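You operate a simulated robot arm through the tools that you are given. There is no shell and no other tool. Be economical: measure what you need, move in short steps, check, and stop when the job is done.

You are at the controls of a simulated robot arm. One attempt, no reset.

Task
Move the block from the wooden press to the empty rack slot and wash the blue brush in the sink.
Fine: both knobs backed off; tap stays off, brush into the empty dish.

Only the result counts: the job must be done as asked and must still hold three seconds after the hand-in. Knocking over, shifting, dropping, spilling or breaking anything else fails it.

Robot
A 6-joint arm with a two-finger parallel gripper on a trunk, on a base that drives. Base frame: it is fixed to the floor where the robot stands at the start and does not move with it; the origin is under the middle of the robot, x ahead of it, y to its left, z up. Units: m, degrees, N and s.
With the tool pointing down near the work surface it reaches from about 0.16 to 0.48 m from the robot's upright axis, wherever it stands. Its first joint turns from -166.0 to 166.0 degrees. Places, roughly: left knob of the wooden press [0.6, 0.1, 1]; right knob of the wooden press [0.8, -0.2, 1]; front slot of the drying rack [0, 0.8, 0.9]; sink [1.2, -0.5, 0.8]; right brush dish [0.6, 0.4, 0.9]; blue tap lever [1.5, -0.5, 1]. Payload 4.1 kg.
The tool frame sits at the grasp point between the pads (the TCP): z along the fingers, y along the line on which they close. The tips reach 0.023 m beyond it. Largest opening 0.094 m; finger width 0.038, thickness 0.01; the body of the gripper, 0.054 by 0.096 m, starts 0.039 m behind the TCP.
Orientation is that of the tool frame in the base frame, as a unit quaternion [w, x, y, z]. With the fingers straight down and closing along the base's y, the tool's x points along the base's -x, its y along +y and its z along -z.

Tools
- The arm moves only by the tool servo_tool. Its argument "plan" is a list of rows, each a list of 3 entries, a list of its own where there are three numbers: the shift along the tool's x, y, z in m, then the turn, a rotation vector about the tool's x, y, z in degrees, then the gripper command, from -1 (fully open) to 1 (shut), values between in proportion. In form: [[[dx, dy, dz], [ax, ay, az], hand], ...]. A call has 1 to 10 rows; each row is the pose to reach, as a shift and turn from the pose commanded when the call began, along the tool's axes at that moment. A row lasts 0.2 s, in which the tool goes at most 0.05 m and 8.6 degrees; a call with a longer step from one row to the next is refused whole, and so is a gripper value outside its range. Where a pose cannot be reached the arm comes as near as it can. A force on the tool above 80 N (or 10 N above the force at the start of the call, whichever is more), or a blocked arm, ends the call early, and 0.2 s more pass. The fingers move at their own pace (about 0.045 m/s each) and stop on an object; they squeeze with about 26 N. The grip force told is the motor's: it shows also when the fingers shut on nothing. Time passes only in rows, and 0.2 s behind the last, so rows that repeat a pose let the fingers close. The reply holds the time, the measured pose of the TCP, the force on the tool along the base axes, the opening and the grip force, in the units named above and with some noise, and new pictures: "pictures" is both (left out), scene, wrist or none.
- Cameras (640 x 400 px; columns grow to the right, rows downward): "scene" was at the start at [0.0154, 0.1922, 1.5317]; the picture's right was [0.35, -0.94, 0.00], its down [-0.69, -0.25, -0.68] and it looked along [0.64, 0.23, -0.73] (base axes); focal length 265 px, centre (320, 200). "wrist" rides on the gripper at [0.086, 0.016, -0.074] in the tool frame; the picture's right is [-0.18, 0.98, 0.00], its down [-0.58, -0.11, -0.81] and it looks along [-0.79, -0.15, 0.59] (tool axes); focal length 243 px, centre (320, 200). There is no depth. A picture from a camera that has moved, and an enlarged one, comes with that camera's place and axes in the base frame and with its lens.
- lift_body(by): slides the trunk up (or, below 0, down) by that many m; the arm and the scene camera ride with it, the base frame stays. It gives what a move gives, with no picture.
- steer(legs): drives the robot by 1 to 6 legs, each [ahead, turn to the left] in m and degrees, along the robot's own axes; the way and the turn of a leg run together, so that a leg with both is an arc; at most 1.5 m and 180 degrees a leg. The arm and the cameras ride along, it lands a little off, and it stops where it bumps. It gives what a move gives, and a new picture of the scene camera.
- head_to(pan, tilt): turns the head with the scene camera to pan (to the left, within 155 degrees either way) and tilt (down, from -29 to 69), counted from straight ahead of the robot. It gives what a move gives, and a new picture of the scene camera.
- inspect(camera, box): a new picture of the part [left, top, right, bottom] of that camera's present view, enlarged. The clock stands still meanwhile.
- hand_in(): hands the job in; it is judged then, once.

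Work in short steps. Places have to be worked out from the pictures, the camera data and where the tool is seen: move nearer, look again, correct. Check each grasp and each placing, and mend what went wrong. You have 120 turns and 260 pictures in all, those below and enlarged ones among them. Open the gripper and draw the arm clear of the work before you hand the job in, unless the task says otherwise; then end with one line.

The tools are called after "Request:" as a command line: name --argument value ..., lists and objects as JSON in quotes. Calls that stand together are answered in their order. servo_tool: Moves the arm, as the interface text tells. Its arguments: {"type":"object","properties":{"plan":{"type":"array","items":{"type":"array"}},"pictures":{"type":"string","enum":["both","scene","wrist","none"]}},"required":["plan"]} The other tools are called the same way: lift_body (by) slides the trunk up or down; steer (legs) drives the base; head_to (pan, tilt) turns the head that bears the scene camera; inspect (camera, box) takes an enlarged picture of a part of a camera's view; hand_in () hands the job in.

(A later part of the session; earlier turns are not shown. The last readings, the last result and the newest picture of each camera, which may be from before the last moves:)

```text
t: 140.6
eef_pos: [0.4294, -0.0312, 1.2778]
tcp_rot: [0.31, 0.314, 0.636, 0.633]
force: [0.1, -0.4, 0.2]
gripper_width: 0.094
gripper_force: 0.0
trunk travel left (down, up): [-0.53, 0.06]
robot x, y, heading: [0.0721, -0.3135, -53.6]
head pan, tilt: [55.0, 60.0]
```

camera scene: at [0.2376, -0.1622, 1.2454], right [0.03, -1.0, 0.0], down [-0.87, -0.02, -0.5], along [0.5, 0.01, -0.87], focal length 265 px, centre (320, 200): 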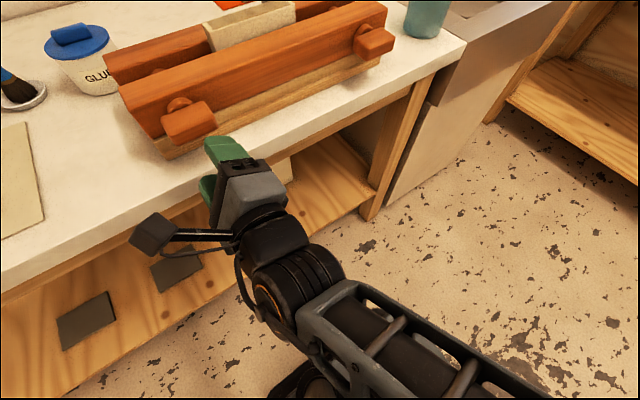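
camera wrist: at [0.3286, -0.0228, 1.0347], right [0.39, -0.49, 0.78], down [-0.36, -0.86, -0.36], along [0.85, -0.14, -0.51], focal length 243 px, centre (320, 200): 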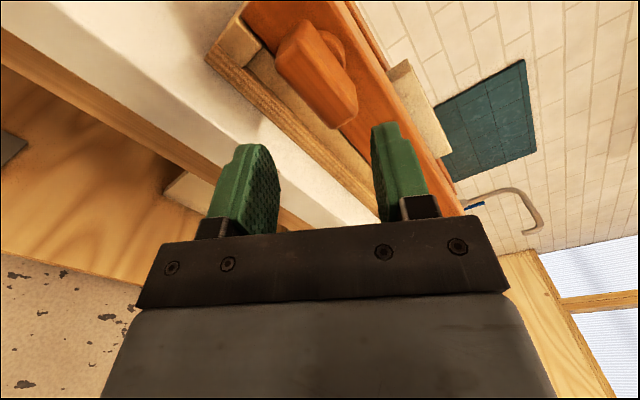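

Now I pitch the tool down by +90° about its x axis in steps.

Request:
servo_tool --plan '[[[0, 0, 0], [8.5, 0, 0], -1], [[0, 0, 0], [17, 0, 0], -1], [[0, 0, 0], [25.5, 0, 0], -1], [[0, 0, 0], [34, 0, 0], -1], [[0, 0, 0], [42.5, 0, 0], -1], [[0, 0, 0], [51, 0, 0], -1], [[0, 0, 0], [59.5, 0, 0], -1], [[0, 0, 0], [68, 0, 0], -1], [[0, 0, 0], [76.5, 0, 0], -1], [[0, 0, 0], [85, 0, 0], -1]]' --pictures "none"

Request:
servo_tool --plan '[[[0, 0, 0], [5, 0, 0], -1]]'

```text
t: 142.8
eef_pos: [0.3531, -0.1224, 0.881]
tcp_rot: [0.05, 0.436, 0.89, 0.126]
force: [-0.1, -0.1, -0.8]
gripper_width: 0.0939
gripper_force: 0.2
out of reach, approached as far as the arm can: row 3, 4, 5, 6, 7, 8, 9, 10
trunk travel left (down, up): [-0.53, 0.06]
robot x, y, heading: [0.0718, -0.3109, -53.6]
head pan, tilt: [55.0, 60.0]
```

```text
t: 143.2
eef_pos: [0.3386, -0.1337, 0.855]
tcp_rot: [0.034, 0.438, 0.894, 0.091]
force: [0.1, 0.2, 0.3]
gripper_width: 0.094
gripper_force: 0.1
out of reach, approached as far as the arm can: row 1
trunk travel left (down, up): [-0.53, 0.06]
robot x, y, heading: [0.0713, -0.3103, -53.4]
head pan, tilt: [55.0, 60.0]
camera scene: at [0.2376, -0.1623, 1.5454], right [0.03, -1.0, 0.0], down [-0.87, -0.02, -0.5], along [0.5, 0.01, -0.87], focal length 265 px, centre (320, 200)
camera wrist: at [0.2877, -0.0655, 0.9329], right [0.88, 0.44, 0.18], down [0.16, -0.63, 0.76], along [0.45, -0.64, -0.62], focal length 243 px, centre (320, 200)
```

scene: 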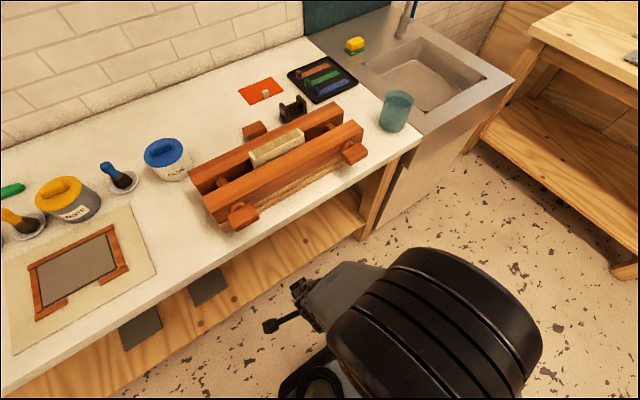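
wrist: 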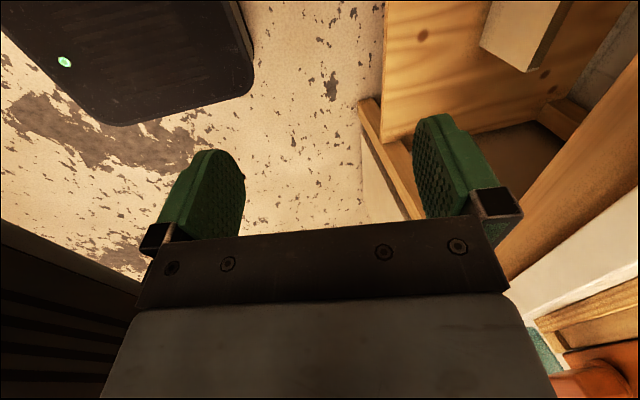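

The high pose was out of reach and the arm settled low in front of the bench (clear of it). I raise it while finishing the tilt to straight down.

Request:
servo_tool --plan '[[[0, 0.009, -0.045], [4, 0, 0], -1], [[0, 0.018, -0.09], [8, 0, 0], -1], [[0, 0.027, -0.135], [11, 0, 0], -1], [[0, 0.036, -0.18], [11, 0, 0], -1], [[0, 0.045, -0.225], [11, 0, 0], -1], [[0, 0.054, -0.27], [11, 0, 0], -1]]' --pictures "none"

```text
t: 144.6
eef_pos: [0.3339, -0.1378, 0.8563]
tcp_rot: [0.031, 0.438, 0.894, 0.089]
force: [0.9, 0.3, 0.4]
gripper_width: 0.0939
gripper_force: 0.1
out of reach, approached as far as the arm can: row 1, 2, 3, 4, 5, 6
trunk travel left (down, up): [-0.53, 0.06]
robot x, y, heading: [0.0719, -0.3085, -53.4]
head pan, tilt: [55.0, 60.0]
```

Stuck at a joint limit. I try reversing part of the pitch while moving outward to free it.

Request:
servo_tool --plan '[[[0, 0.03, 0.0], [-8, 0, 0], -1], [[0, 0.06, -0.02], [-16, 0, 0], -1], [[0, 0.09, -0.04], [-24, 0, 0], -1], [[0, 0.11, -0.08], [-32, 0, 0], -1], [[0, 0.11, -0.12], [-40, 0, 0], -1]]' --pictures "scene"

```text
t: 145.8
eef_pos: [0.3938, -0.079, 1.001]
tcp_rot: [0.183, 0.403, 0.809, 0.387]
force: [0.6, -0.3, -0.7]
gripper_width: 0.0938
gripper_force: 0.0
out of reach, approached as far as the arm can: row 1, 2, 3, 4, 5
trunk travel left (down, up): [-0.53, 0.06]
robot x, y, heading: [0.0666, -0.3112, -53.3]
head pan, tilt: [55.0, 60.0]
camera scene: at [0.2372, -0.1626, 1.5454], right [0.03, -1.0, 0.0], down [-0.87, -0.02, -0.5], along [0.5, 0.01, -0.87], focal length 265 px, centre (320, 200)
```

scene: 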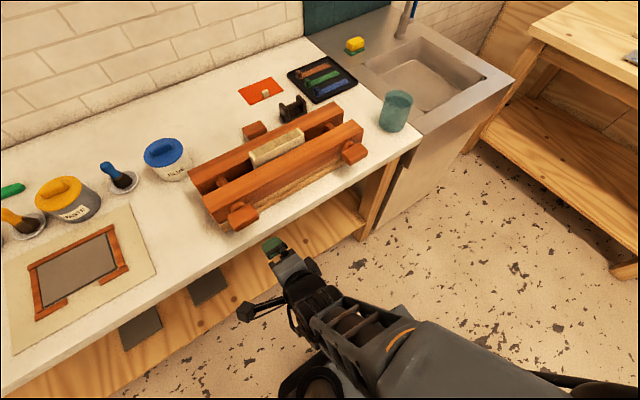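

It moved and is partly freed. I raise straight up toward z≈1.2, where this pitch path worked before.

Request:
servo_tool --plan '[[[0, 0.034, -0.028], [0, 0, 0], -1], [[0, 0.068, -0.056], [0, 0, 0], -1], [[0, 0.102, -0.084], [0, 0, 0], -1], [[0, 0.136, -0.112], [0, 0, 0], -1], [[0, 0.155, -0.127], [0, 0, 0], -1]]' --pictures "none"

```text
t: 147.0
eef_pos: [0.3944, -0.0812, 1.1165]
tcp_rot: [0.18, 0.401, 0.809, 0.391]
force: [0.3, 0.4, 0.4]
gripper_width: 0.094
gripper_force: 0.1
out of reach, approached as far as the arm can: row 3, 4, 5
trunk travel left (down, up): [-0.53, 0.06]
robot x, y, heading: [0.0716, -0.3074, -53.7]
head pan, tilt: [55.0, 60.0]
```

Now at z=1.117 with ~51° from vertical. I try pitching down from here without translation.

Request:
servo_tool --plan '[[[0, 0, 0], [8, 0, 0], -1], [[0, 0, 0], [16, 0, 0], -1], [[0, 0, 0], [24, 0, 0], -1], [[0, 0, 0], [32, 0, 0], -1], [[0, 0, 0], [40, 0, 0], -1], [[0, 0, 0], [48, 0, 0], -1], [[0, 0, 0], [51, 0, 0], -1]]' --pictures "scene"

```text
t: 148.6
eef_pos: [0.346, -0.1328, 0.9003]
tcp_rot: [0.054, 0.435, 0.888, 0.141]
force: [0.7, -0.5, 0.4]
gripper_width: 0.0941
gripper_force: 0.0
out of reach, approached as far as the arm can: row 1, 2, 3, 4, 5, 6, 7
trunk travel left (down, up): [-0.53, 0.06]
robot x, y, heading: [0.0711, -0.3053, -53.5]
head pan, tilt: [55.0, 60.0]
camera scene: at [0.2376, -0.1621, 1.5454], right [0.03, -1.0, 0.0], down [-0.87, -0.02, -0.5], along [0.5, 0.01, -0.87], focal length 265 px, centre (320, 200)
```

scene: 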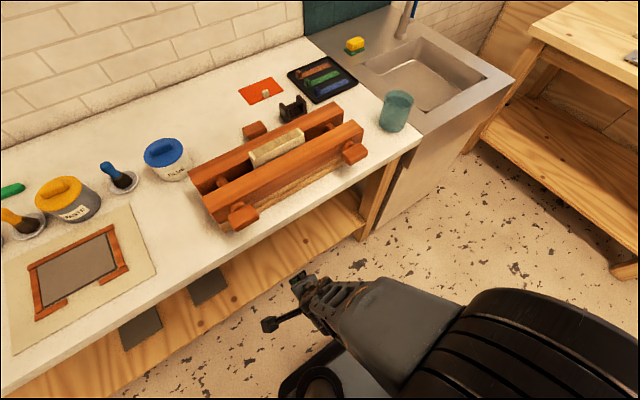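

This looks like a wound-up wrist configuration. I unwind the tool roll here (clear of the bench) and see whether the limit disappears.

Request:
servo_tool --plan '[[[0, 0, 0], [0, 0, 8.5], -1], [[0, 0, 0], [0, 0, 17], -1], [[0, 0, 0], [0, 0, 25.5], -1], [[0, 0, 0], [0, 0, 34], -1], [[0, 0, 0], [0, 0, 42.5], -1], [[0, 0, 0], [0, 0, 51], -1], [[0, 0, 0], [0, 0, 59.5], -1], [[0, 0, 0], [0, 0, 68], -1], [[0, 0, 0], [0, 0, 76.5], -1], [[0, 0, 0], [0, 0, 85], -1]]' --pictures "none"

Request:
servo_tool --plan '[[[0, 0, 0], [0, 0, 8.5], -1], [[0, 0, 0], [0, 0, 17], -1], [[0, 0, 0], [0, 0, 25.5], -1], [[0, 0, 0], [0, 0, 34], -1], [[0, 0, 0], [0, 0, 42.5], -1], [[0, 0, 0], [0, 0, 51], -1], [[0, 0, 0], [0, 0, 59.5], -1], [[0, 0, 0], [0, 0, 68], -1], [[0, 0, 0], [0, 0, 76.5], -1], [[0, 0, 0], [0, 0, 85], -1]]' --pictures "scene"

```text
t: 150.8
eef_pos: [0.3492, -0.1387, 0.9061]
tcp_rot: [-0.056, 0.921, 0.359, 0.139]
force: [0.1, -0.1, 0.1]
gripper_width: 0.0941
gripper_force: 0.1
trunk travel left (down, up): [-0.53, 0.06]
robot x, y, heading: [0.0722, -0.3079, -53.6]
head pan, tilt: [55.0, 60.0]
```

```text
t: 153.0
eef_pos: [0.3497, -0.1406, 0.9068]
tcp_rot: [-0.136, 0.922, -0.358, 0.065]
force: [0.6, 0.2, -0.3]
gripper_width: 0.094
gripper_force: 0.0
trunk travel left (down, up): [-0.53, 0.06]
robot x, y, heading: [0.0716, -0.3117, -53.7]
head pan, tilt: [55.0, 60.0]
camera scene: at [0.2376, -0.1621, 1.5454], right [0.03, -1.0, 0.0], down [-0.87, -0.02, -0.5], along [0.5, 0.01, -0.87], focal length 265 px, centre (320, 200)
```

scene: 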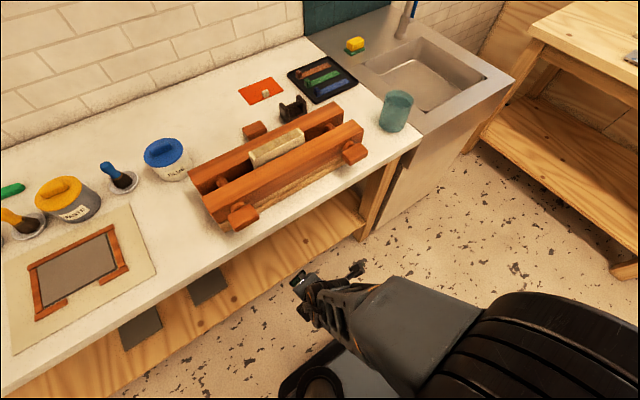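

The limit is gone, and the closing axis is along the bench normal as needed. I raise 0.25 m and straighten the tilt.

Request:
servo_tool --plan '[[[0, -0.014, -0.045], [-3, 0, 0], -1], [[0, -0.028, -0.09], [-6, 0, 0], -1], [[0, -0.042, -0.135], [-9, 0, 0], -1], [[0, -0.056, -0.18], [-12, 0, 0], -1], [[0, -0.07, -0.225], [-15, 0, 0], -1], [[0, -0.078, -0.25], [-17.3, 0, 0], -1]]' --pictures "scene"

```text
t: 154.4
eef_pos: [0.3456, -0.1354, 1.1185]
tcp_rot: [-0.084, 0.925, -0.359, -0.091]
force: [0.1, 0.1, 0.9]
gripper_width: 0.094
gripper_force: 0.0
out of reach, approached as far as the arm can: row 1, 2, 3, 4, 5, 6
trunk travel left (down, up): [-0.53, 0.06]
robot x, y, heading: [0.0698, -0.3055, -53.5]
head pan, tilt: [55.0, 60.0]
camera scene: at [0.2373, -0.1619, 1.5454], right [0.03, -1.0, 0.0], down [-0.87, -0.02, -0.5], along [0.5, 0.01, -0.87], focal length 265 px, centre (320, 200)
```

scene: 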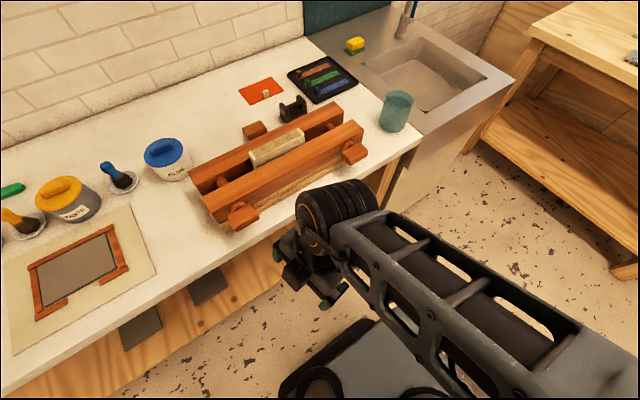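

Elbow-up configuration is back. I correct the remaining tilt and yaw, then read the pose.

Request:
servo_tool --plan '[[[0, 0, 0], [-1.3, 7, 0], -1], [[0, 0, 0], [-2.6, 14, 0], -1]]' --pictures "none"

Request:
servo_tool --plan '[[[0, 0, 0], [0, 0, 5], -1], [[0, 0, 0], [0, 0, 10], -1]]' --pictures "wrist"

```text
t: 155.0
eef_pos: [0.3457, -0.1354, 1.1182]
tcp_rot: [-0.085, 0.925, -0.359, -0.092]
force: [-0.1, -0.8, 0.1]
gripper_width: 0.0939
gripper_force: 0.0
out of reach, approached as far as the arm can: row 1, 2
trunk travel left (down, up): [-0.53, 0.06]
robot x, y, heading: [0.0716, -0.3076, -53.3]
head pan, tilt: [55.0, 60.0]
```

```text
t: 155.6
eef_pos: [0.3468, -0.1363, 1.1211]
tcp_rot: [-0.076, 0.89, -0.439, -0.098]
force: [0.3, 0.7, 0.3]
gripper_width: 0.094
gripper_force: 0.1
trunk travel left (down, up): [-0.53, 0.06]
robot x, y, heading: [0.071, -0.3087, -53.5]
head pan, tilt: [55.0, 60.0]
camera wrist: at [0.3931, -0.2291, 1.1717], right [-0.89, -0.45, 0.0], down [-0.17, 0.33, 0.93], along [-0.42, 0.83, -0.37], focal length 243 px, centre (320, 200)
```

wrist: 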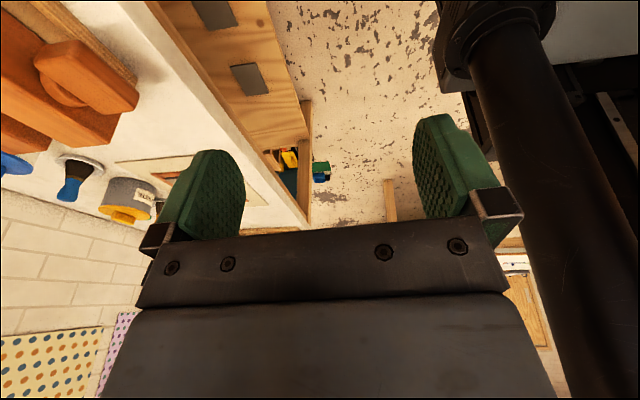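

The gripper is close to the robot's neck column; I move outward 0.1 m, then level the tilt.

Request:
servo_tool --plan '[[[0, -0.045, 0], [0, 0, 0], -1], [[0, -0.09, 0], [0, 0, 0], -1], [[0, -0.1, 0], [-2, 6, 0], -1], [[0, -0.1, 0], [-3, 13, 0], -1]]' --pictures "wrist"

```text
t: 156.6
eef_pos: [0.4167, -0.0828, 1.1289]
tcp_rot: [-0.078, 0.89, -0.438, -0.1]
force: [-0.2, 0.3, -0.1]
gripper_width: 0.0941
gripper_force: 0.1
out of reach, approached as far as the arm can: row 3, 4
trunk travel left (down, up): [-0.53, 0.06]
robot x, y, heading: [0.0724, -0.3091, -53.4]
head pan, tilt: [55.0, 60.0]
camera wrist: at [0.4635, -0.1757, 1.1777], right [-0.89, -0.45, 0.0], down [-0.17, 0.33, 0.93], along [-0.42, 0.83, -0.37], focal length 243 px, centre (320, 200)
```

wrist: 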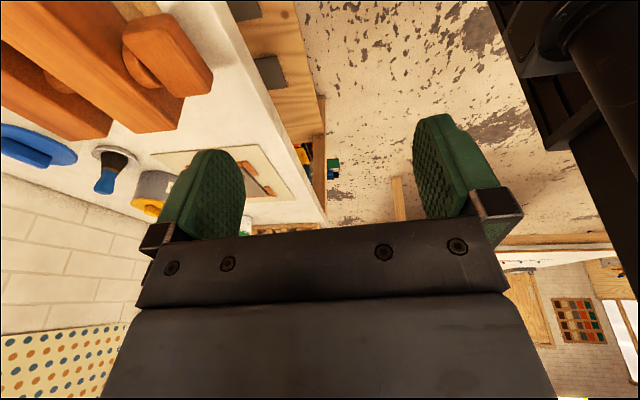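

The leftover 14° tilt matches a flipped forearm-roll joint sitting at its ±166° limit (from the knob turning). I'll unflip: first pre-rotate the last joint by -170° here, then straighten to horizontal.

Request:
servo_tool --plan '[[[0, 0, 0], [0, 0, -8.5], -1], [[0, 0, 0], [0, 0, -17], -1], [[0, 0, 0], [0, 0, -25.5], -1], [[0, 0, 0], [0, 0, -34], -1], [[0, 0, 0], [0, 0, -42.5], -1], [[0, 0, 0], [0, 0, -51], -1], [[0, 0, 0], [0, 0, -59.5], -1], [[0, 0, 0], [0, 0, -68], -1], [[0, 0, 0], [0, 0, -76.5], -1], [[0, 0, 0], [0, 0, -85], -1]]' --pictures "none"

Request:
servo_tool --plan '[[[0, 0, 0], [0, 0, -8.5], -1], [[0, 0, 0], [0, 0, -17], -1], [[0, 0, 0], [0, 0, -25.5], -1], [[0, 0, 0], [0, 0, -34], -1], [[0, 0, 0], [0, 0, -42.5], -1], [[0, 0, 0], [0, 0, -51], -1], [[0, 0, 0], [0, 0, -59.5], -1], [[0, 0, 0], [0, 0, -68], -1], [[0, 0, 0], [0, 0, -76.5], -1], [[0, 0, 0], [0, 0, -85], -1]]' --pictures "none"

```text
t: 158.8
eef_pos: [0.4177, -0.0831, 1.1268]
tcp_rot: [-0.126, 0.951, 0.28, -0.022]
force: [0.1, 0.8, 0.7]
gripper_width: 0.0942
gripper_force: 0.0
trunk travel left (down, up): [-0.53, 0.06]
robot x, y, heading: [0.0722, -0.3117, -53.5]
head pan, tilt: [55.0, 60.0]
```

```text
t: 161.0
eef_pos: [0.4179, -0.0828, 1.1277]
tcp_rot: [-0.107, 0.513, 0.849, 0.069]
force: [0.5, -0.3, 0.2]
gripper_width: 0.0941
gripper_force: 0.1
trunk travel left (down, up): [-0.53, 0.06]
robot x, y, heading: [0.0701, -0.3092, -53.5]
head pan, tilt: [55.0, 60.0]
```

Now I straighten the tool to horizontal along the bench normal, rising 8 cm and going 5 cm outward.

Request:
servo_tool --plan '[[[0.003, 0.005, -0.0075], [-8.39, 1.31, 0], -1], [[0.006, 0.01, -0.015], [-16.78, 2.62, 0], -1], [[0.009, 0.015, -0.0225], [-25.17, 3.93, 0], -1], [[0.011, 0.02, -0.03], [-33.56, 5.24, 0], -1], [[0.014, 0.025, -0.0375], [-41.95, 6.55, 0], -1], [[0.017, 0.03, -0.045], [-50.34, 7.86, 0], -1], [[0.02, 0.035, -0.0525], [-58.73, 9.17, 0], -1], [[0.022, 0.04, -0.06], [-67.12, 10.48, 0], -1], [[0.025, 0.045, -0.0675], [-75.5, 11.8, 0], -1], [[0.028, 0.049, -0.075], [-83.9, 13.1, 0], -1]]' --pictures "scene"

```text
t: 163.2
eef_pos: [0.4621, -0.1111, 1.3619]
tcp_rot: [0.156, 0.457, 0.596, 0.641]
force: [-0.4, 0.5, -1.0]
gripper_width: 0.0936
gripper_force: 0.1
out of reach, approached as far as the arm can: row 7, 8, 9, 10
trunk travel left (down, up): [-0.53, 0.06]
robot x, y, heading: [0.0726, -0.3077, -53.4]
head pan, tilt: [55.0, 60.0]
camera scene: at [0.2377, -0.1621, 1.5453], right [0.03, -1.0, 0.0], down [-0.87, -0.02, -0.5], along [0.5, 0.01, -0.87], focal length 265 px, centre (320, 200)
```

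scene: 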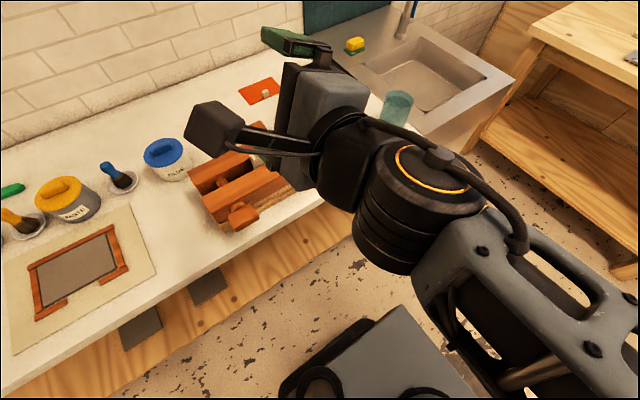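

Wrist is now bent sideways up high. I move to the pose that worked for knob turning (z≈1.27, further out).

Request:
servo_tool --plan '[[[-0.0115, -0.0242, 0.0268], [0, 0, 0], -1], [[-0.023, -0.0484, 0.0536], [0, 0, 0], -1], [[-0.0345, -0.0726, 0.0805], [0, 0, 0], -1]]' --pictures "none"

Request:
servo_tool --plan '[[[0, 0, 0], [0, 0, 8.5], -1], [[0, 0, 0], [0, 0, 17], -1], [[0, 0, 0], [0, 0, 25.5], -1], [[0, 0, 0], [0, 0, 34], -1], [[0, 0, 0], [0, 0, 42.5], -1], [[0, 0, 0], [0, 0, 51], -1], [[0, 0, 0], [0, 0, 59.5], -1], [[0, 0, 0], [0, 0, 68], -1], [[0, 0, 0], [0, 0, 76.5], -1], [[0, 0, 0], [0, 0, 85], -1]]' --pictures "scene"

```text
t: 164.0
eef_pos: [0.5222, -0.0908, 1.3477]
tcp_rot: [0.147, 0.463, 0.607, 0.628]
force: [0.3, -0.5, -0.3]
gripper_width: 0.0942
gripper_force: 0.1
out of reach, approached as far as the arm can: row 1, 2, 3
trunk travel left (down, up): [-0.53, 0.06]
robot x, y, heading: [0.0698, -0.3086, -53.6]
head pan, tilt: [55.0, 60.0]
```

```text
t: 166.2
eef_pos: [0.5215, -0.0875, 1.3487]
tcp_rot: [-0.319, 0.74, 0.131, 0.577]
force: [-0.2, -0.9, 0.2]
gripper_width: 0.0941
gripper_force: 0.0
out of reach, approached as far as the arm can: row 1
trunk travel left (down, up): [-0.53, 0.06]
robot x, y, heading: [0.0683, -0.3118, -53.3]
head pan, tilt: [55.0, 60.0]
camera scene: at [0.2376, -0.1622, 1.5454], right [0.03, -1.0, 0.0], down [-0.87, -0.02, -0.5], along [0.5, 0.01, -0.87], focal length 265 px, centre (320, 200)
```

scene: 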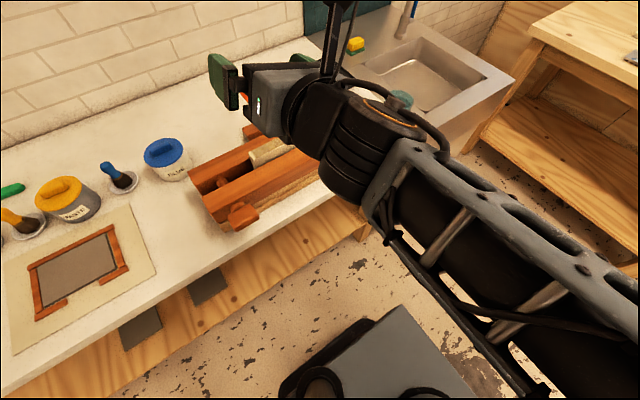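

The wrist is bent to the left with the forearm-roll near -90°. To unflip I swing the tool to the right past the forearm's direction (through the straight wrist).

Request:
servo_tool --plan '[[[0.005, 0.016, 0], [-7.97, 2.73, 1.1], -1], [[0.011, 0.032, -0.001], [-15.9, 5.46, 2.2], -1], [[0.016, 0.048, -0.002], [-23.9, 8.2, 3.3], -1], [[0.022, 0.064, -0.002], [-31.9, 10.9, 4.4], -1], [[0.027, 0.08, -0.003], [-39.9, 13.6, 5.5], -1], [[0.032, 0.096, -0.003], [-47.8, 16.4, 6.6], -1], [[0.038, 0.1135, -0.004], [-55.8, 19.1, 7.7], -1]]' --pictures "scene"

```text
t: 167.8
eef_pos: [0.6092, -0.3874, 1.2603]
tcp_rot: [-0.082, 0.714, -0.193, 0.668]
force: [0.3, 0.3, 0.5]
gripper_width: 0.0943
gripper_force: 0.1
out of reach, approached as far as the arm can: row 1, 2, 3, 4, 5, 6, 7
trunk travel left (down, up): [-0.53, 0.06]
robot x, y, heading: [0.0742, -0.3066, -53.6]
head pan, tilt: [55.0, 60.0]
camera scene: at [0.2366, -0.1614, 1.5454], right [0.03, -1.0, 0.0], down [-0.87, -0.02, -0.5], along [0.5, 0.01, -0.87], focal length 265 px, centre (320, 200)
```

scene: 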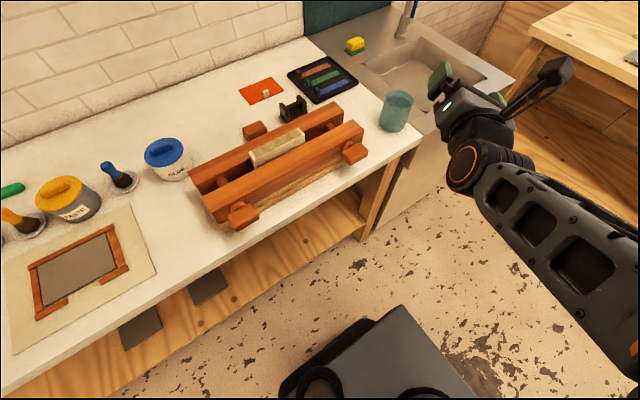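

The wrist is now straight along a radial direction with the barrel ring on its default side. I pitch down from here, drawing the TCP inward.

Request:
servo_tool --plan '[[[0, 0, -0.012], [-3.2, -7.87, 0], -1], [[0, 0, -0.024], [-6.4, -15.7, 0], -1], [[0, 0, -0.036], [-9.6, -23.6, 0], -1], [[0, 0, -0.048], [-12.8, -31.5, 0], -1], [[0, 0, -0.06], [-16, -39.4, 0], -1], [[0, 0, -0.072], [-19.2, -47.2, 0], -1], [[0, 0, -0.084], [-22.4, -55.1, 0], -1], [[0, 0, -0.096], [-25.6, -63, 0], -1], [[0, 0, -0.108], [-28.8, -70.8, 0], -1], [[0, 0, -0.12], [-32, -78.7, 0], -1]]' --pictures "scene"

```text
t: 170.0
eef_pos: [0.4924, -0.3718, 1.2764]
tcp_rot: [0.001, 0.966, -0.26, -0.004]
force: [-0.6, 0.8, -0.1]
gripper_width: 0.094
gripper_force: 0.0
out of reach, approached as far as the arm can: row 1, 2
trunk travel left (down, up): [-0.53, 0.06]
robot x, y, heading: [0.0719, -0.3072, -53.5]
head pan, tilt: [55.0, 60.0]
camera scene: at [0.2379, -0.1622, 1.5453], right [0.03, -1.0, 0.0], down [-0.87, -0.02, -0.5], along [0.5, 0.01, -0.87], focal length 265 px, centre (320, 200)
```

scene: 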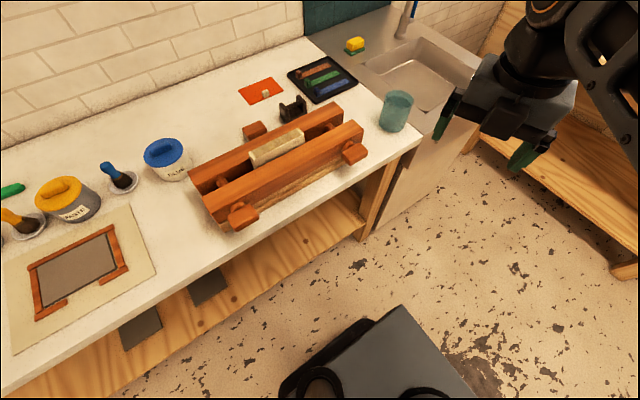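

Unflipped: the tool points straight down with no limit. Now I zoom on the press to locate the block.

Request:
inspect --camera "scene" --box '[180, 90, 380, 240]'

```text
2.67 times, centred on (280, 165) of scene
camera zoom: at [0.2379, -0.1622, 1.5453], right [0.03, -1.0, 0.0], down [-0.87, -0.02, -0.5], along [0.5, 0.01, -0.87], focal length 707 px, centre (427, 293)
```

zoom: 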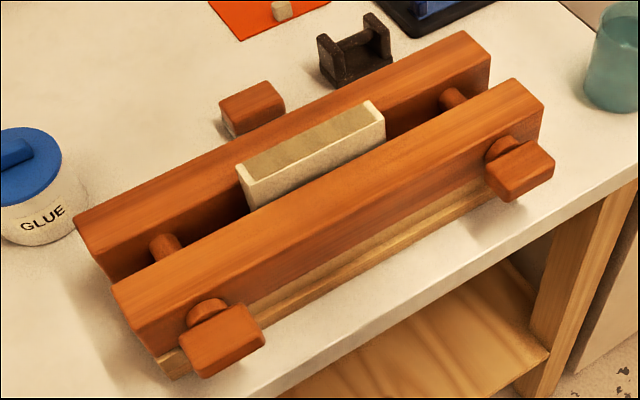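

Block: s≈0.38–0.53, thickness ~0.03 centred at n≈0.54, top roughly z 1.02–1.05. I bring the base closer and abreast of it.

Request:
steer --legs '[[0, 42], [0.21, 0], [0, -42]]'

```text
t: 175.5
eef_pos: [0.6941, -0.4262, 1.2766]
tcp_rot: [0.0, 0.962, -0.271, -0.003]
force: [0.1, 0.5, -0.6]
gripper_width: 0.0941
gripper_force: 0.1
trunk travel left (down, up): [-0.53, 0.06]
robot x, y, heading: [0.2747, -0.3526, -55.0]
head pan, tilt: [55.0, 60.0]
camera scene: at [0.4447, -0.2105, 1.5454], right [0.0, -1.0, 0.0], down [-0.87, 0.0, -0.5], along [0.5, 0.0, -0.87], focal length 265 px, centre (320, 200)
```

scene: 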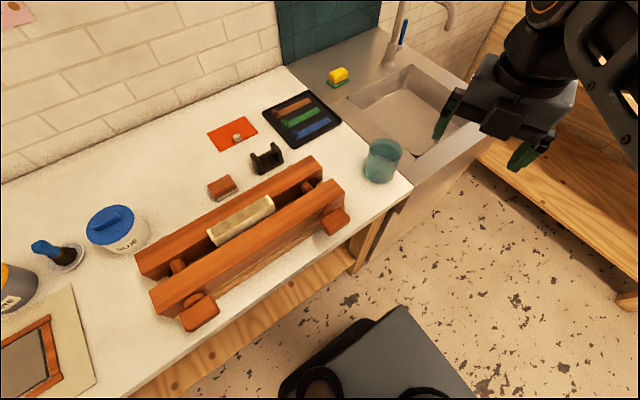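

Request:
inspect --camera "scene" --box '[130, 140, 360, 330]'

```text
2.11 times, centred on (245, 235) of scene
camera zoom: at [0.4447, -0.2105, 1.5454], right [0.0, -1.0, 0.0], down [-0.87, 0.0, -0.5], along [0.5, 0.0, -0.87], focal length 558 px, centre (478, 126)
```

zoom: 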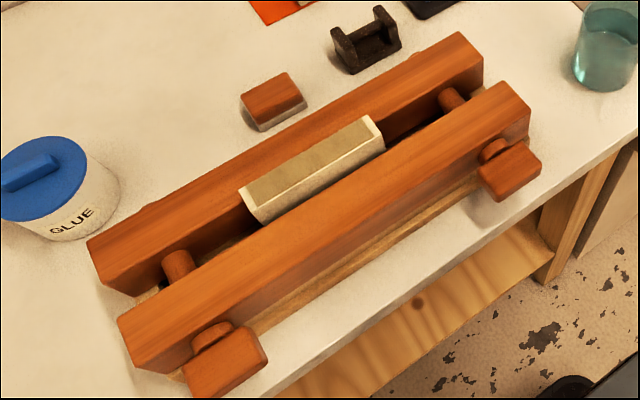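

Triangulated: block top z≈1.031, centre n≈0.532, s≈0.450, protruding ~0.035 above the bars. I move over it at height, aligning the closing axis to the bench normal.

Request:
servo_tool --plan '[[[-0.0249, -0.041, 0], [0, 0, 2.7], -1], [[-0.0498, -0.082, 0], [0, 0, 5.4], -1], [[-0.0746, -0.123, 0], [0, 0, 8.1], -1], [[-0.0995, -0.164, 0], [0, 0, 10.8], -1], [[-0.1244, -0.205, 0], [0, 0, 13.5], -1], [[-0.149, -0.246, 0], [0, 0, 16.2], -1], [[-0.174, -0.287, 0], [0, 0, 18.9], -1], [[-0.199, -0.328, 0], [0, 0, 21.6], -1]]'

```text
t: 177.3
eef_pos: [0.6973, -0.0396, 1.2768]
tcp_rot: [0.001, 0.894, -0.448, -0.004]
force: [-0.1, -0.2, 1.1]
gripper_width: 0.0943
gripper_force: 0.0
trunk travel left (down, up): [-0.53, 0.06]
robot x, y, heading: [0.2757, -0.3483, -55.0]
head pan, tilt: [55.0, 60.0]
camera scene: at [0.4452, -0.2091, 1.5452], right [0.0, -1.0, 0.0], down [-0.87, 0.0, -0.5], along [0.5, 0.0, -0.87], focal length 265 px, centre (320, 200)
camera wrist: at [0.7363, -0.1186, 1.3507], right [-0.9, -0.44, 0.01], down [-0.25, 0.53, 0.81], along [-0.36, 0.72, -0.59], focal length 243 px, centre (320, 200)
```

scene: 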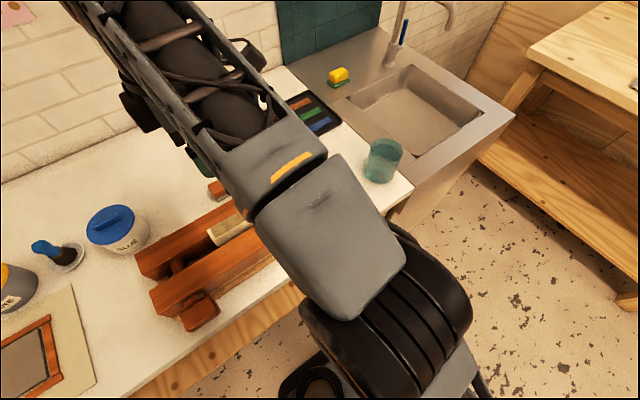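
wrist: 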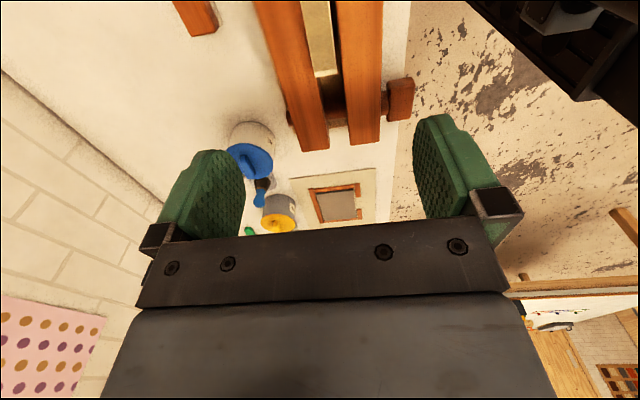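

Now I lower to z≈1.11 for a closer alignment check.

Request:
servo_tool --plan '[[[0, 0, 0.045], [0, 0, 0], -1], [[0, 0, 0.09], [0, 0, 0], -1], [[0, 0, 0.135], [0, 0, 0], -1], [[0, 0, 0.167], [0, 0, 0], -1]]' --pictures "wrist"

Request:
inspect --camera "wrist" --box '[200, 0, 460, 160]'

```text
t: 178.3
eef_pos: [0.6963, -0.0414, 1.111]
tcp_rot: [0.001, 0.895, -0.447, -0.004]
force: [0.2, 0.2, -0.4]
gripper_width: 0.0941
gripper_force: 0.1
trunk travel left (down, up): [-0.53, 0.06]
robot x, y, heading: [0.2745, -0.3517, -54.8]
head pan, tilt: [55.0, 60.0]
camera wrist: at [0.7345, -0.1211, 1.185], right [-0.9, -0.44, 0.01], down [-0.26, 0.53, 0.81], along [-0.36, 0.72, -0.59], focal length 243 px, centre (320, 200)
```

wrist: 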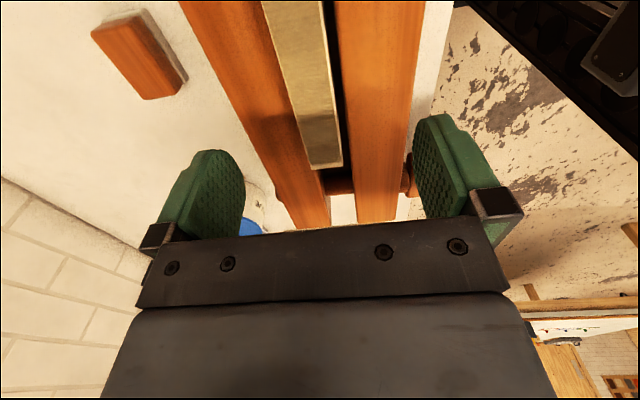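

```text
2.46 times, centred on (330, 80) of wrist
camera zoom: at [0.7345, -0.1211, 1.185], right [-0.9, -0.44, 0.01], down [-0.26, 0.53, 0.81], along [-0.36, 0.72, -0.59], focal length 597 px, centre (295, 495)
```

zoom: 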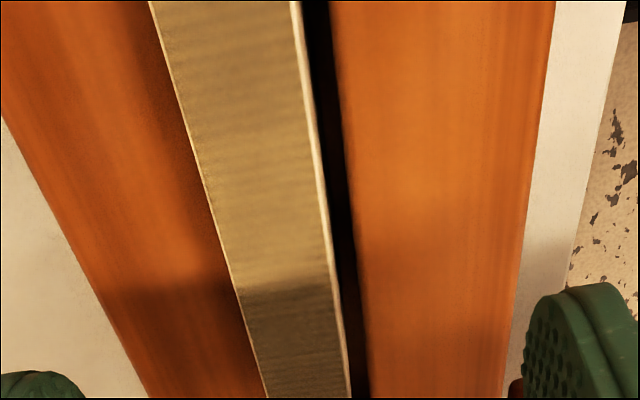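

The block is loose with a visible gap to the front jaw; it's parallel to the tool, offset 6 mm. I descend with fingers just above the bars and close.

Request:
servo_tool --plan '[[[0, -0.006, 0.045], [0, 0, 0], -1], [[0, -0.006, 0.08], [0, 0, 0], -1], [[0, -0.006, 0.088], [0, 0, 0], -1], [[0, -0.006, 0.088], [0, 0, 0], 0], [[0, -0.006, 0.088], [0, 0, 0], 0.6], [[0, -0.006, 0.088], [0, 0, 0], 1], [[0, -0.006, 0.088], [0, 0, 0], 1], [[0, -0.006, 0.088], [0, 0, 0], 1]]' --pictures "wrist"

```text
t: 180.1
eef_pos: [0.6957, -0.0413, 1.0298]
tcp_rot: [-0.003, 0.894, -0.449, -0.002]
force: [-22.0, -15.4, 60.0]
gripper_width: 0.0308
gripper_force: 25.8
trunk travel left (down, up): [-0.53, 0.06]
robot x, y, heading: [0.2778, -0.3546, -55.0]
head pan, tilt: [55.0, 60.0]
camera wrist: at [0.733, -0.1207, 1.1033], right [-0.9, -0.44, 0.0], down [-0.26, 0.53, 0.81], along [-0.36, 0.73, -0.59], focal length 243 px, centre (320, 200)
```

wrist: 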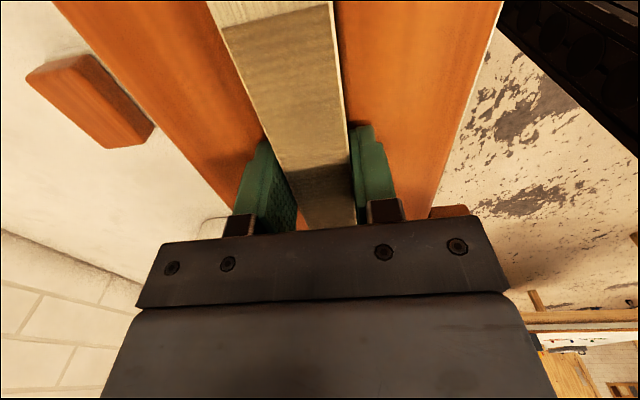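

The tips rest on the bars (60 N up), bar top ≈1.007, and the block is gripped at 0.031 m. I relieve and lift slowly.

Request:
servo_tool --plan '[[[0, 0.002, -0.008], [0, 0, 0], 1], [[0, 0.002, -0.012], [0, 0, 0], 1], [[0, 0.002, -0.03], [0, 0, 0], 1], [[0, 0.002, -0.06], [0, 0, 0], 1]]'

```text
t: 181.1
eef_pos: [0.6965, -0.0415, 1.0824]
tcp_rot: [0.001, 0.894, -0.447, -0.004]
force: [-0.7, 0.2, -2.9]
gripper_width: 0.0297
gripper_force: 25.8
trunk travel left (down, up): [-0.53, 0.06]
robot x, y, heading: [0.2752, -0.3514, -55.0]
head pan, tilt: [55.0, 60.0]
camera scene: at [0.4446, -0.2105, 1.5452], right [0.0, -1.0, 0.0], down [-0.87, 0.0, -0.5], along [0.5, 0.0, -0.87], focal length 265 px, centre (320, 200)
camera wrist: at [0.7361, -0.1197, 1.1564], right [-0.9, -0.44, 0.01], down [-0.26, 0.53, 0.81], along [-0.36, 0.72, -0.59], focal length 243 px, centre (320, 200)
```

scene: 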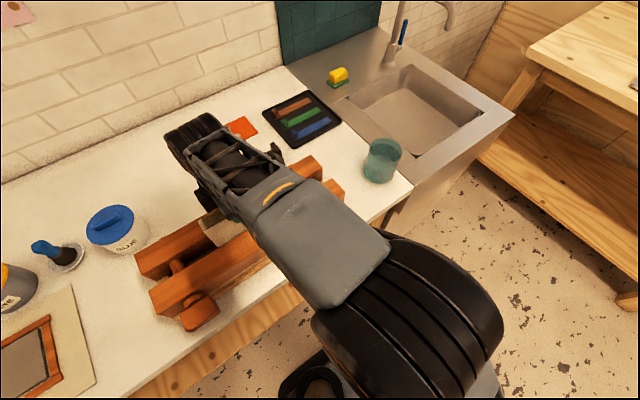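
wrist: 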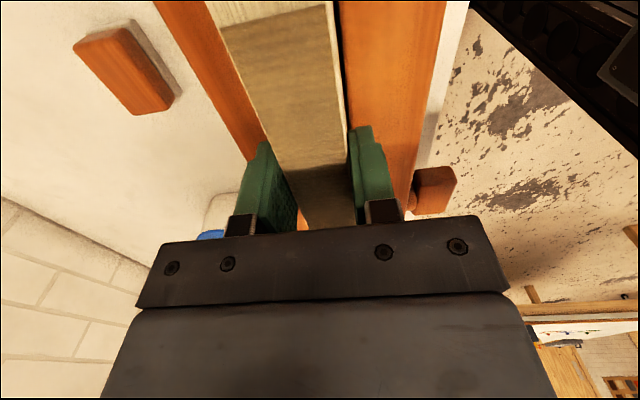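

Block rises with the gripper. I lift further to z≈1.26.

Request:
servo_tool --plan '[[[0, 0, -0.045], [0, 0, 0], 1], [[0, 0, -0.09], [0, 0, 0], 1], [[0, 0, -0.135], [0, 0, 0], 1], [[0, 0, -0.175], [0, 0, 0], 1]]'

```text
t: 182.1
eef_pos: [0.6997, -0.0426, 1.2557]
tcp_rot: [0.0, 0.894, -0.447, -0.003]
force: [0.9, 0.2, -3.7]
gripper_width: 0.0297
gripper_force: 26.3
trunk travel left (down, up): [-0.53, 0.06]
robot x, y, heading: [0.2766, -0.3527, -54.8]
head pan, tilt: [55.0, 60.0]
camera scene: at [0.4449, -0.2101, 1.5453], right [0.0, -1.0, 0.0], down [-0.87, 0.0, -0.5], along [0.5, 0.0, -0.87], focal length 265 px, centre (320, 200)
camera wrist: at [0.7396, -0.1225, 1.33], right [-0.9, -0.44, 0.01], down [-0.26, 0.53, 0.81], along [-0.36, 0.72, -0.59], focal length 243 px, centre (320, 200)
```

scene: 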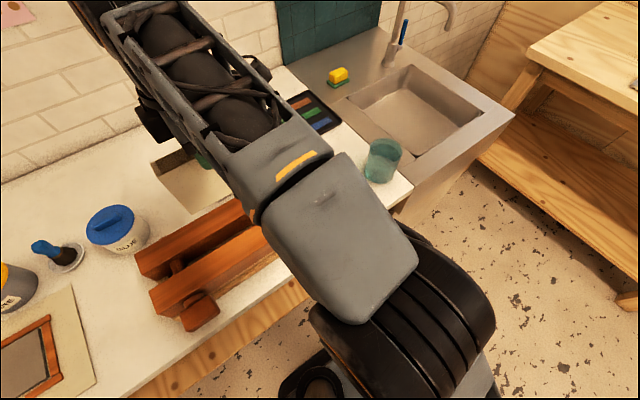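
wrist: 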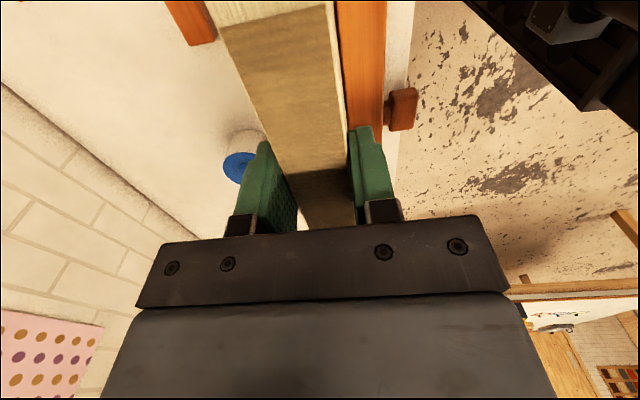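

Block is clear of the press. I drive back along the bench ~1.09 m to the rack with the block held high.

Request:
steer --legs '[[-0.5, 2], [-0.58, 0]]'

Request:
head_to --pan 75 --tilt 60

```text
t: 187.9
eef_pos: [0.058, 0.8341, 1.2559]
tcp_rot: [0.002, 0.899, -0.437, -0.004]
force: [-0.1, 0.6, -3.3]
gripper_width: 0.0298
gripper_force: 26.1
trunk travel left (down, up): [-0.53, 0.06]
robot x, y, heading: [-0.3589, 0.5143, -53.5]
head pan, tilt: [55.0, 60.0]
camera scene: at [-0.1942, 0.6618, 1.5453], right [0.02, -1.0, 0.0], down [-0.87, -0.02, -0.5], along [0.5, 0.01, -0.87], focal length 265 px, centre (320, 200)
```

scene: 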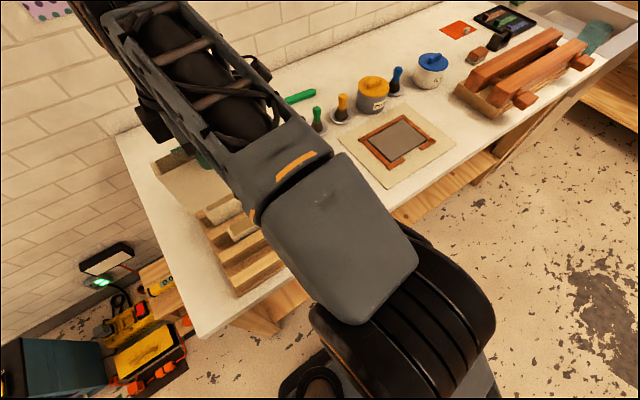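

```text
t: 188.7
eef_pos: [0.0574, 0.8338, 1.255]
tcp_rot: [0.002, 0.9, -0.436, -0.003]
force: [-0.2, -0.5, -3.6]
gripper_width: 0.0303
gripper_force: 26.4
trunk travel left (down, up): [-0.53, 0.06]
robot x, y, heading: [-0.3599, 0.5157, -53.5]
head pan, tilt: [75.0, 60.0]
camera scene: at [-0.1985, 0.6842, 1.5453], right [0.36, -0.93, 0.0], down [-0.81, -0.31, -0.5], along [0.47, 0.18, -0.87], focal length 265 px, centre (320, 200)
```

scene: 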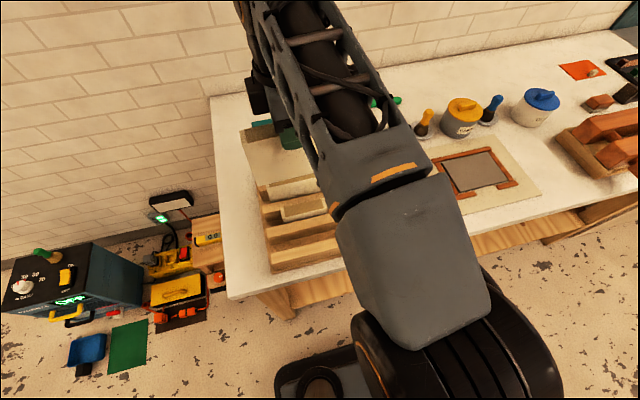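

Robot at s≈-0.63. I inspect the rack from both cameras.

Request:
inspect --camera "scene" --box '[220, 120, 380, 280]'

Request:
inspect --camera "wrist" --box '[120, 0, 520, 240]'

```text
2.50 times, centred on (300, 200) of scene
camera zoom: at [-0.1985, 0.6842, 1.5453], right [0.36, -0.93, 0.0], down [-0.81, -0.31, -0.5], along [0.47, 0.18, -0.87], focal length 663 px, centre (370, 200)
```

zoom: 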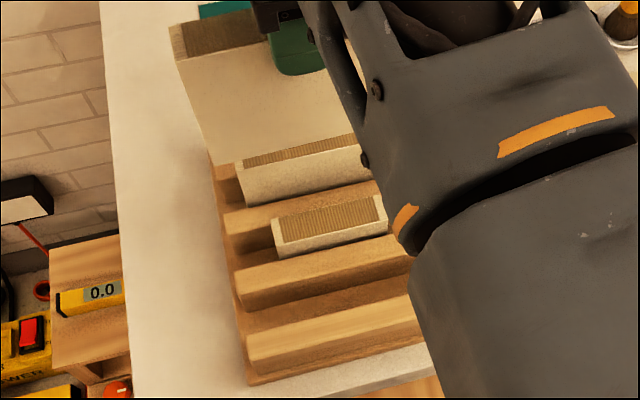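

```text
1.60 times, centred on (320, 120) of wrist
camera zoom: at [0.0986, 0.7562, 1.3297], right [-0.89, -0.46, 0.01], down [-0.27, 0.52, 0.81], along [-0.38, 0.72, -0.59], focal length 388 px, centre (320, 328)
```

zoom: 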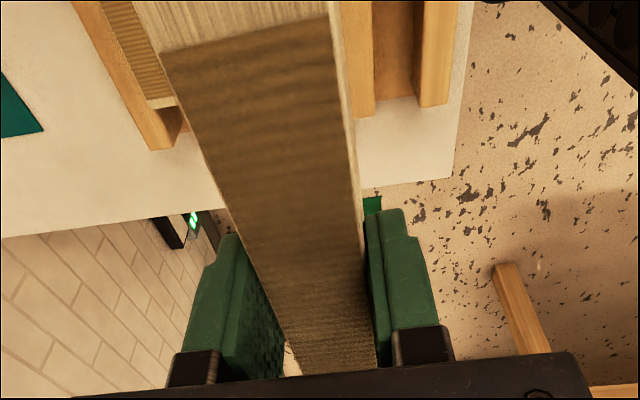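

Slot: between n≈0.470 and 0.510 (centre 0.490), bars' s-centre ≈-0.60, bar tops z≈0.965; block bottom is ~0.105 below the TCP. I shift over the slot and descend to z≈1.12.

Request:
servo_tool --plan '[[[0.015, 0.028, 0], [0, 0, 0.7], 1], [[0.03, 0.056, 0], [0, 0, 1.4], 1], [[0.03, 0.056, 0.045], [0, 0, 1.4], 1], [[0.03, 0.056, 0.09], [0, 0, 1.4], 1], [[0.03, 0.056, 0.135], [0, 0, 1.4], 1]]'

Request:
inspect --camera "wrist" --box '[200, 0, 520, 200]'

Request:
inspect --camera "scene" --box '[220, 120, 380, 280]'

```text
t: 189.9
eef_pos: [0.0318, 0.7742, 1.1198]
tcp_rot: [0.001, 0.894, -0.447, -0.003]
force: [-0.1, -0.5, -3.8]
gripper_width: 0.0298
gripper_force: 25.9
trunk travel left (down, up): [-0.53, 0.06]
robot x, y, heading: [-0.3605, 0.517, -53.7]
head pan, tilt: [75.0, 60.0]
camera scene: at [-0.1984, 0.6843, 1.5453], right [0.36, -0.93, 0.0], down [-0.81, -0.32, -0.5], along [0.47, 0.18, -0.87], focal length 265 px, centre (320, 200)
camera wrist: at [0.0707, 0.695, 1.1944], right [-0.9, -0.44, 0.01], down [-0.26, 0.53, 0.81], along [-0.36, 0.72, -0.59], focal length 243 px, centre (320, 200)
```

scene: 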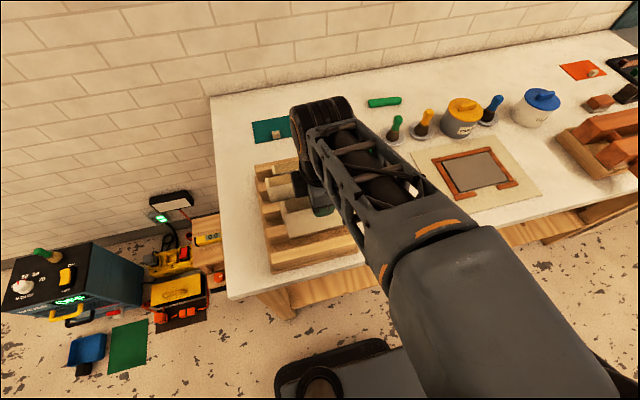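
wrist: 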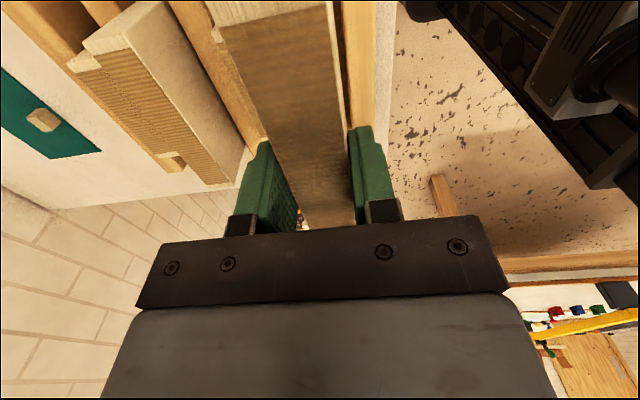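

```text
2.00 times, centred on (360, 100) of wrist
camera zoom: at [0.0707, 0.695, 1.1944], right [-0.9, -0.44, 0.01], down [-0.26, 0.53, 0.81], along [-0.36, 0.72, -0.59], focal length 485 px, centre (240, 400)
```

zoom: 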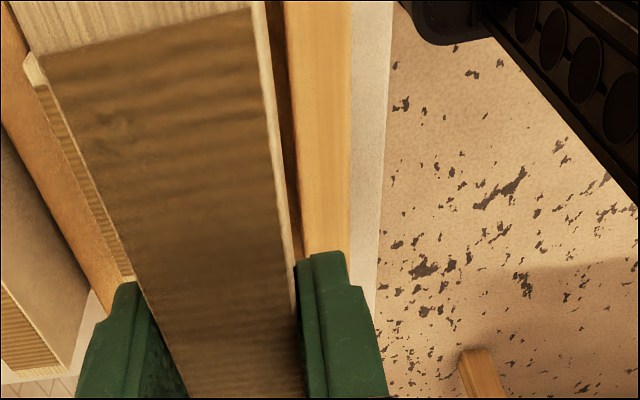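

```text
2.50 times, centred on (300, 200) of scene
camera zoom: at [-0.1984, 0.6843, 1.5453], right [0.36, -0.93, 0.0], down [-0.81, -0.32, -0.5], along [0.47, 0.18, -0.87], focal length 663 px, centre (370, 200)
```

zoom: 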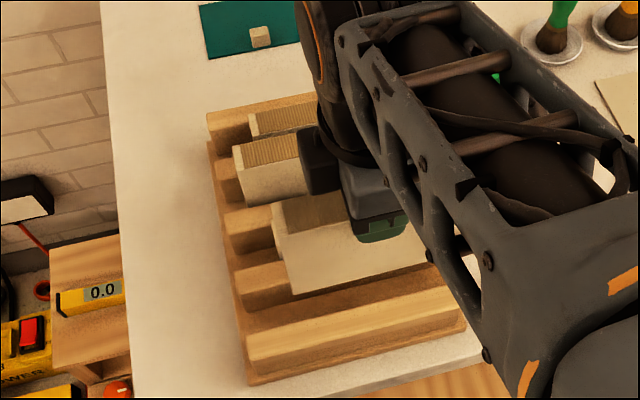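

TCP is at n=0.490, s=-0.600, over the slot. I lower the block into the slot in steps.

Request:
servo_tool --plan '[[[0, 0, 0.03], [0, 0, 0], 1], [[0, 0, 0.05], [0, 0, 0], 1], [[0, 0, 0.062], [0, 0, 0], 1], [[0, 0, 0.072], [0, 0, 0], 1]]'

Request:
inspect --camera "scene" --box '[240, 140, 360, 280]'

```text
t: 190.9
eef_pos: [0.0321, 0.775, 1.0493]
tcp_rot: [0.002, 0.894, -0.447, -0.004]
force: [0.1, -0.3, -3.9]
gripper_width: 0.0298
gripper_force: 25.8
trunk travel left (down, up): [-0.53, 0.06]
robot x, y, heading: [-0.3586, 0.5151, -53.6]
head pan, tilt: [75.0, 60.0]
camera scene: at [-0.1984, 0.6843, 1.5453], right [0.36, -0.93, 0.0], down [-0.81, -0.32, -0.5], along [0.47, 0.18, -0.87], focal length 265 px, centre (320, 200)
camera wrist: at [0.0703, 0.6969, 1.1224], right [-0.9, -0.44, 0.01], down [-0.26, 0.53, 0.81], along [-0.36, 0.72, -0.59], focal length 243 px, centre (320, 200)
```

scene: 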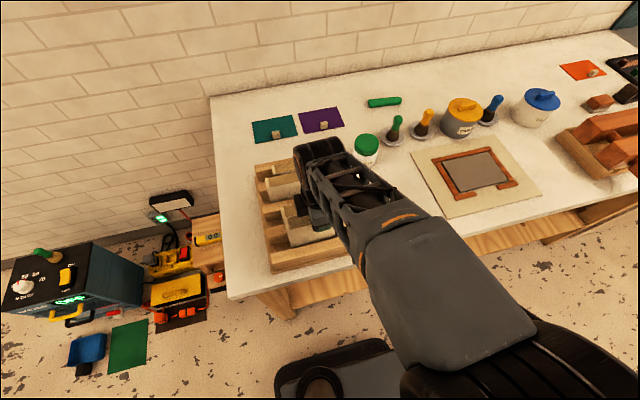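
wrist: 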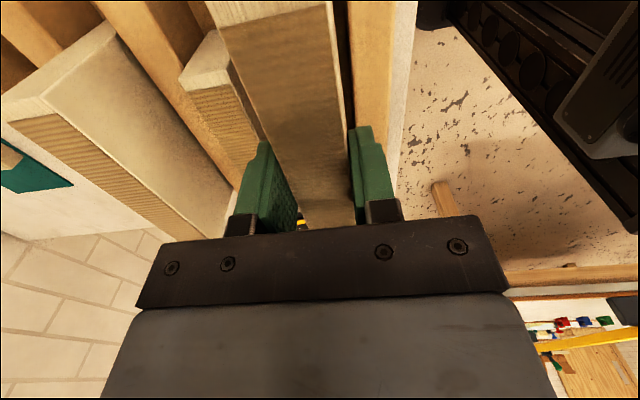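

```text
2.86 times, centred on (300, 210) of scene
camera zoom: at [-0.1984, 0.6843, 1.5453], right [0.36, -0.93, 0.0], down [-0.81, -0.32, -0.5], along [0.47, 0.18, -0.87], focal length 758 px, centre (377, 171)
```

zoom: 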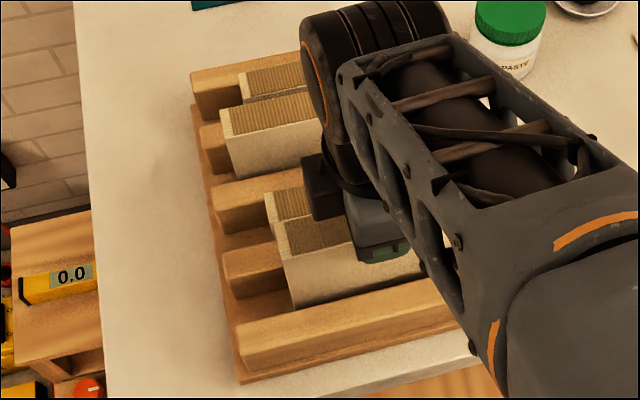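

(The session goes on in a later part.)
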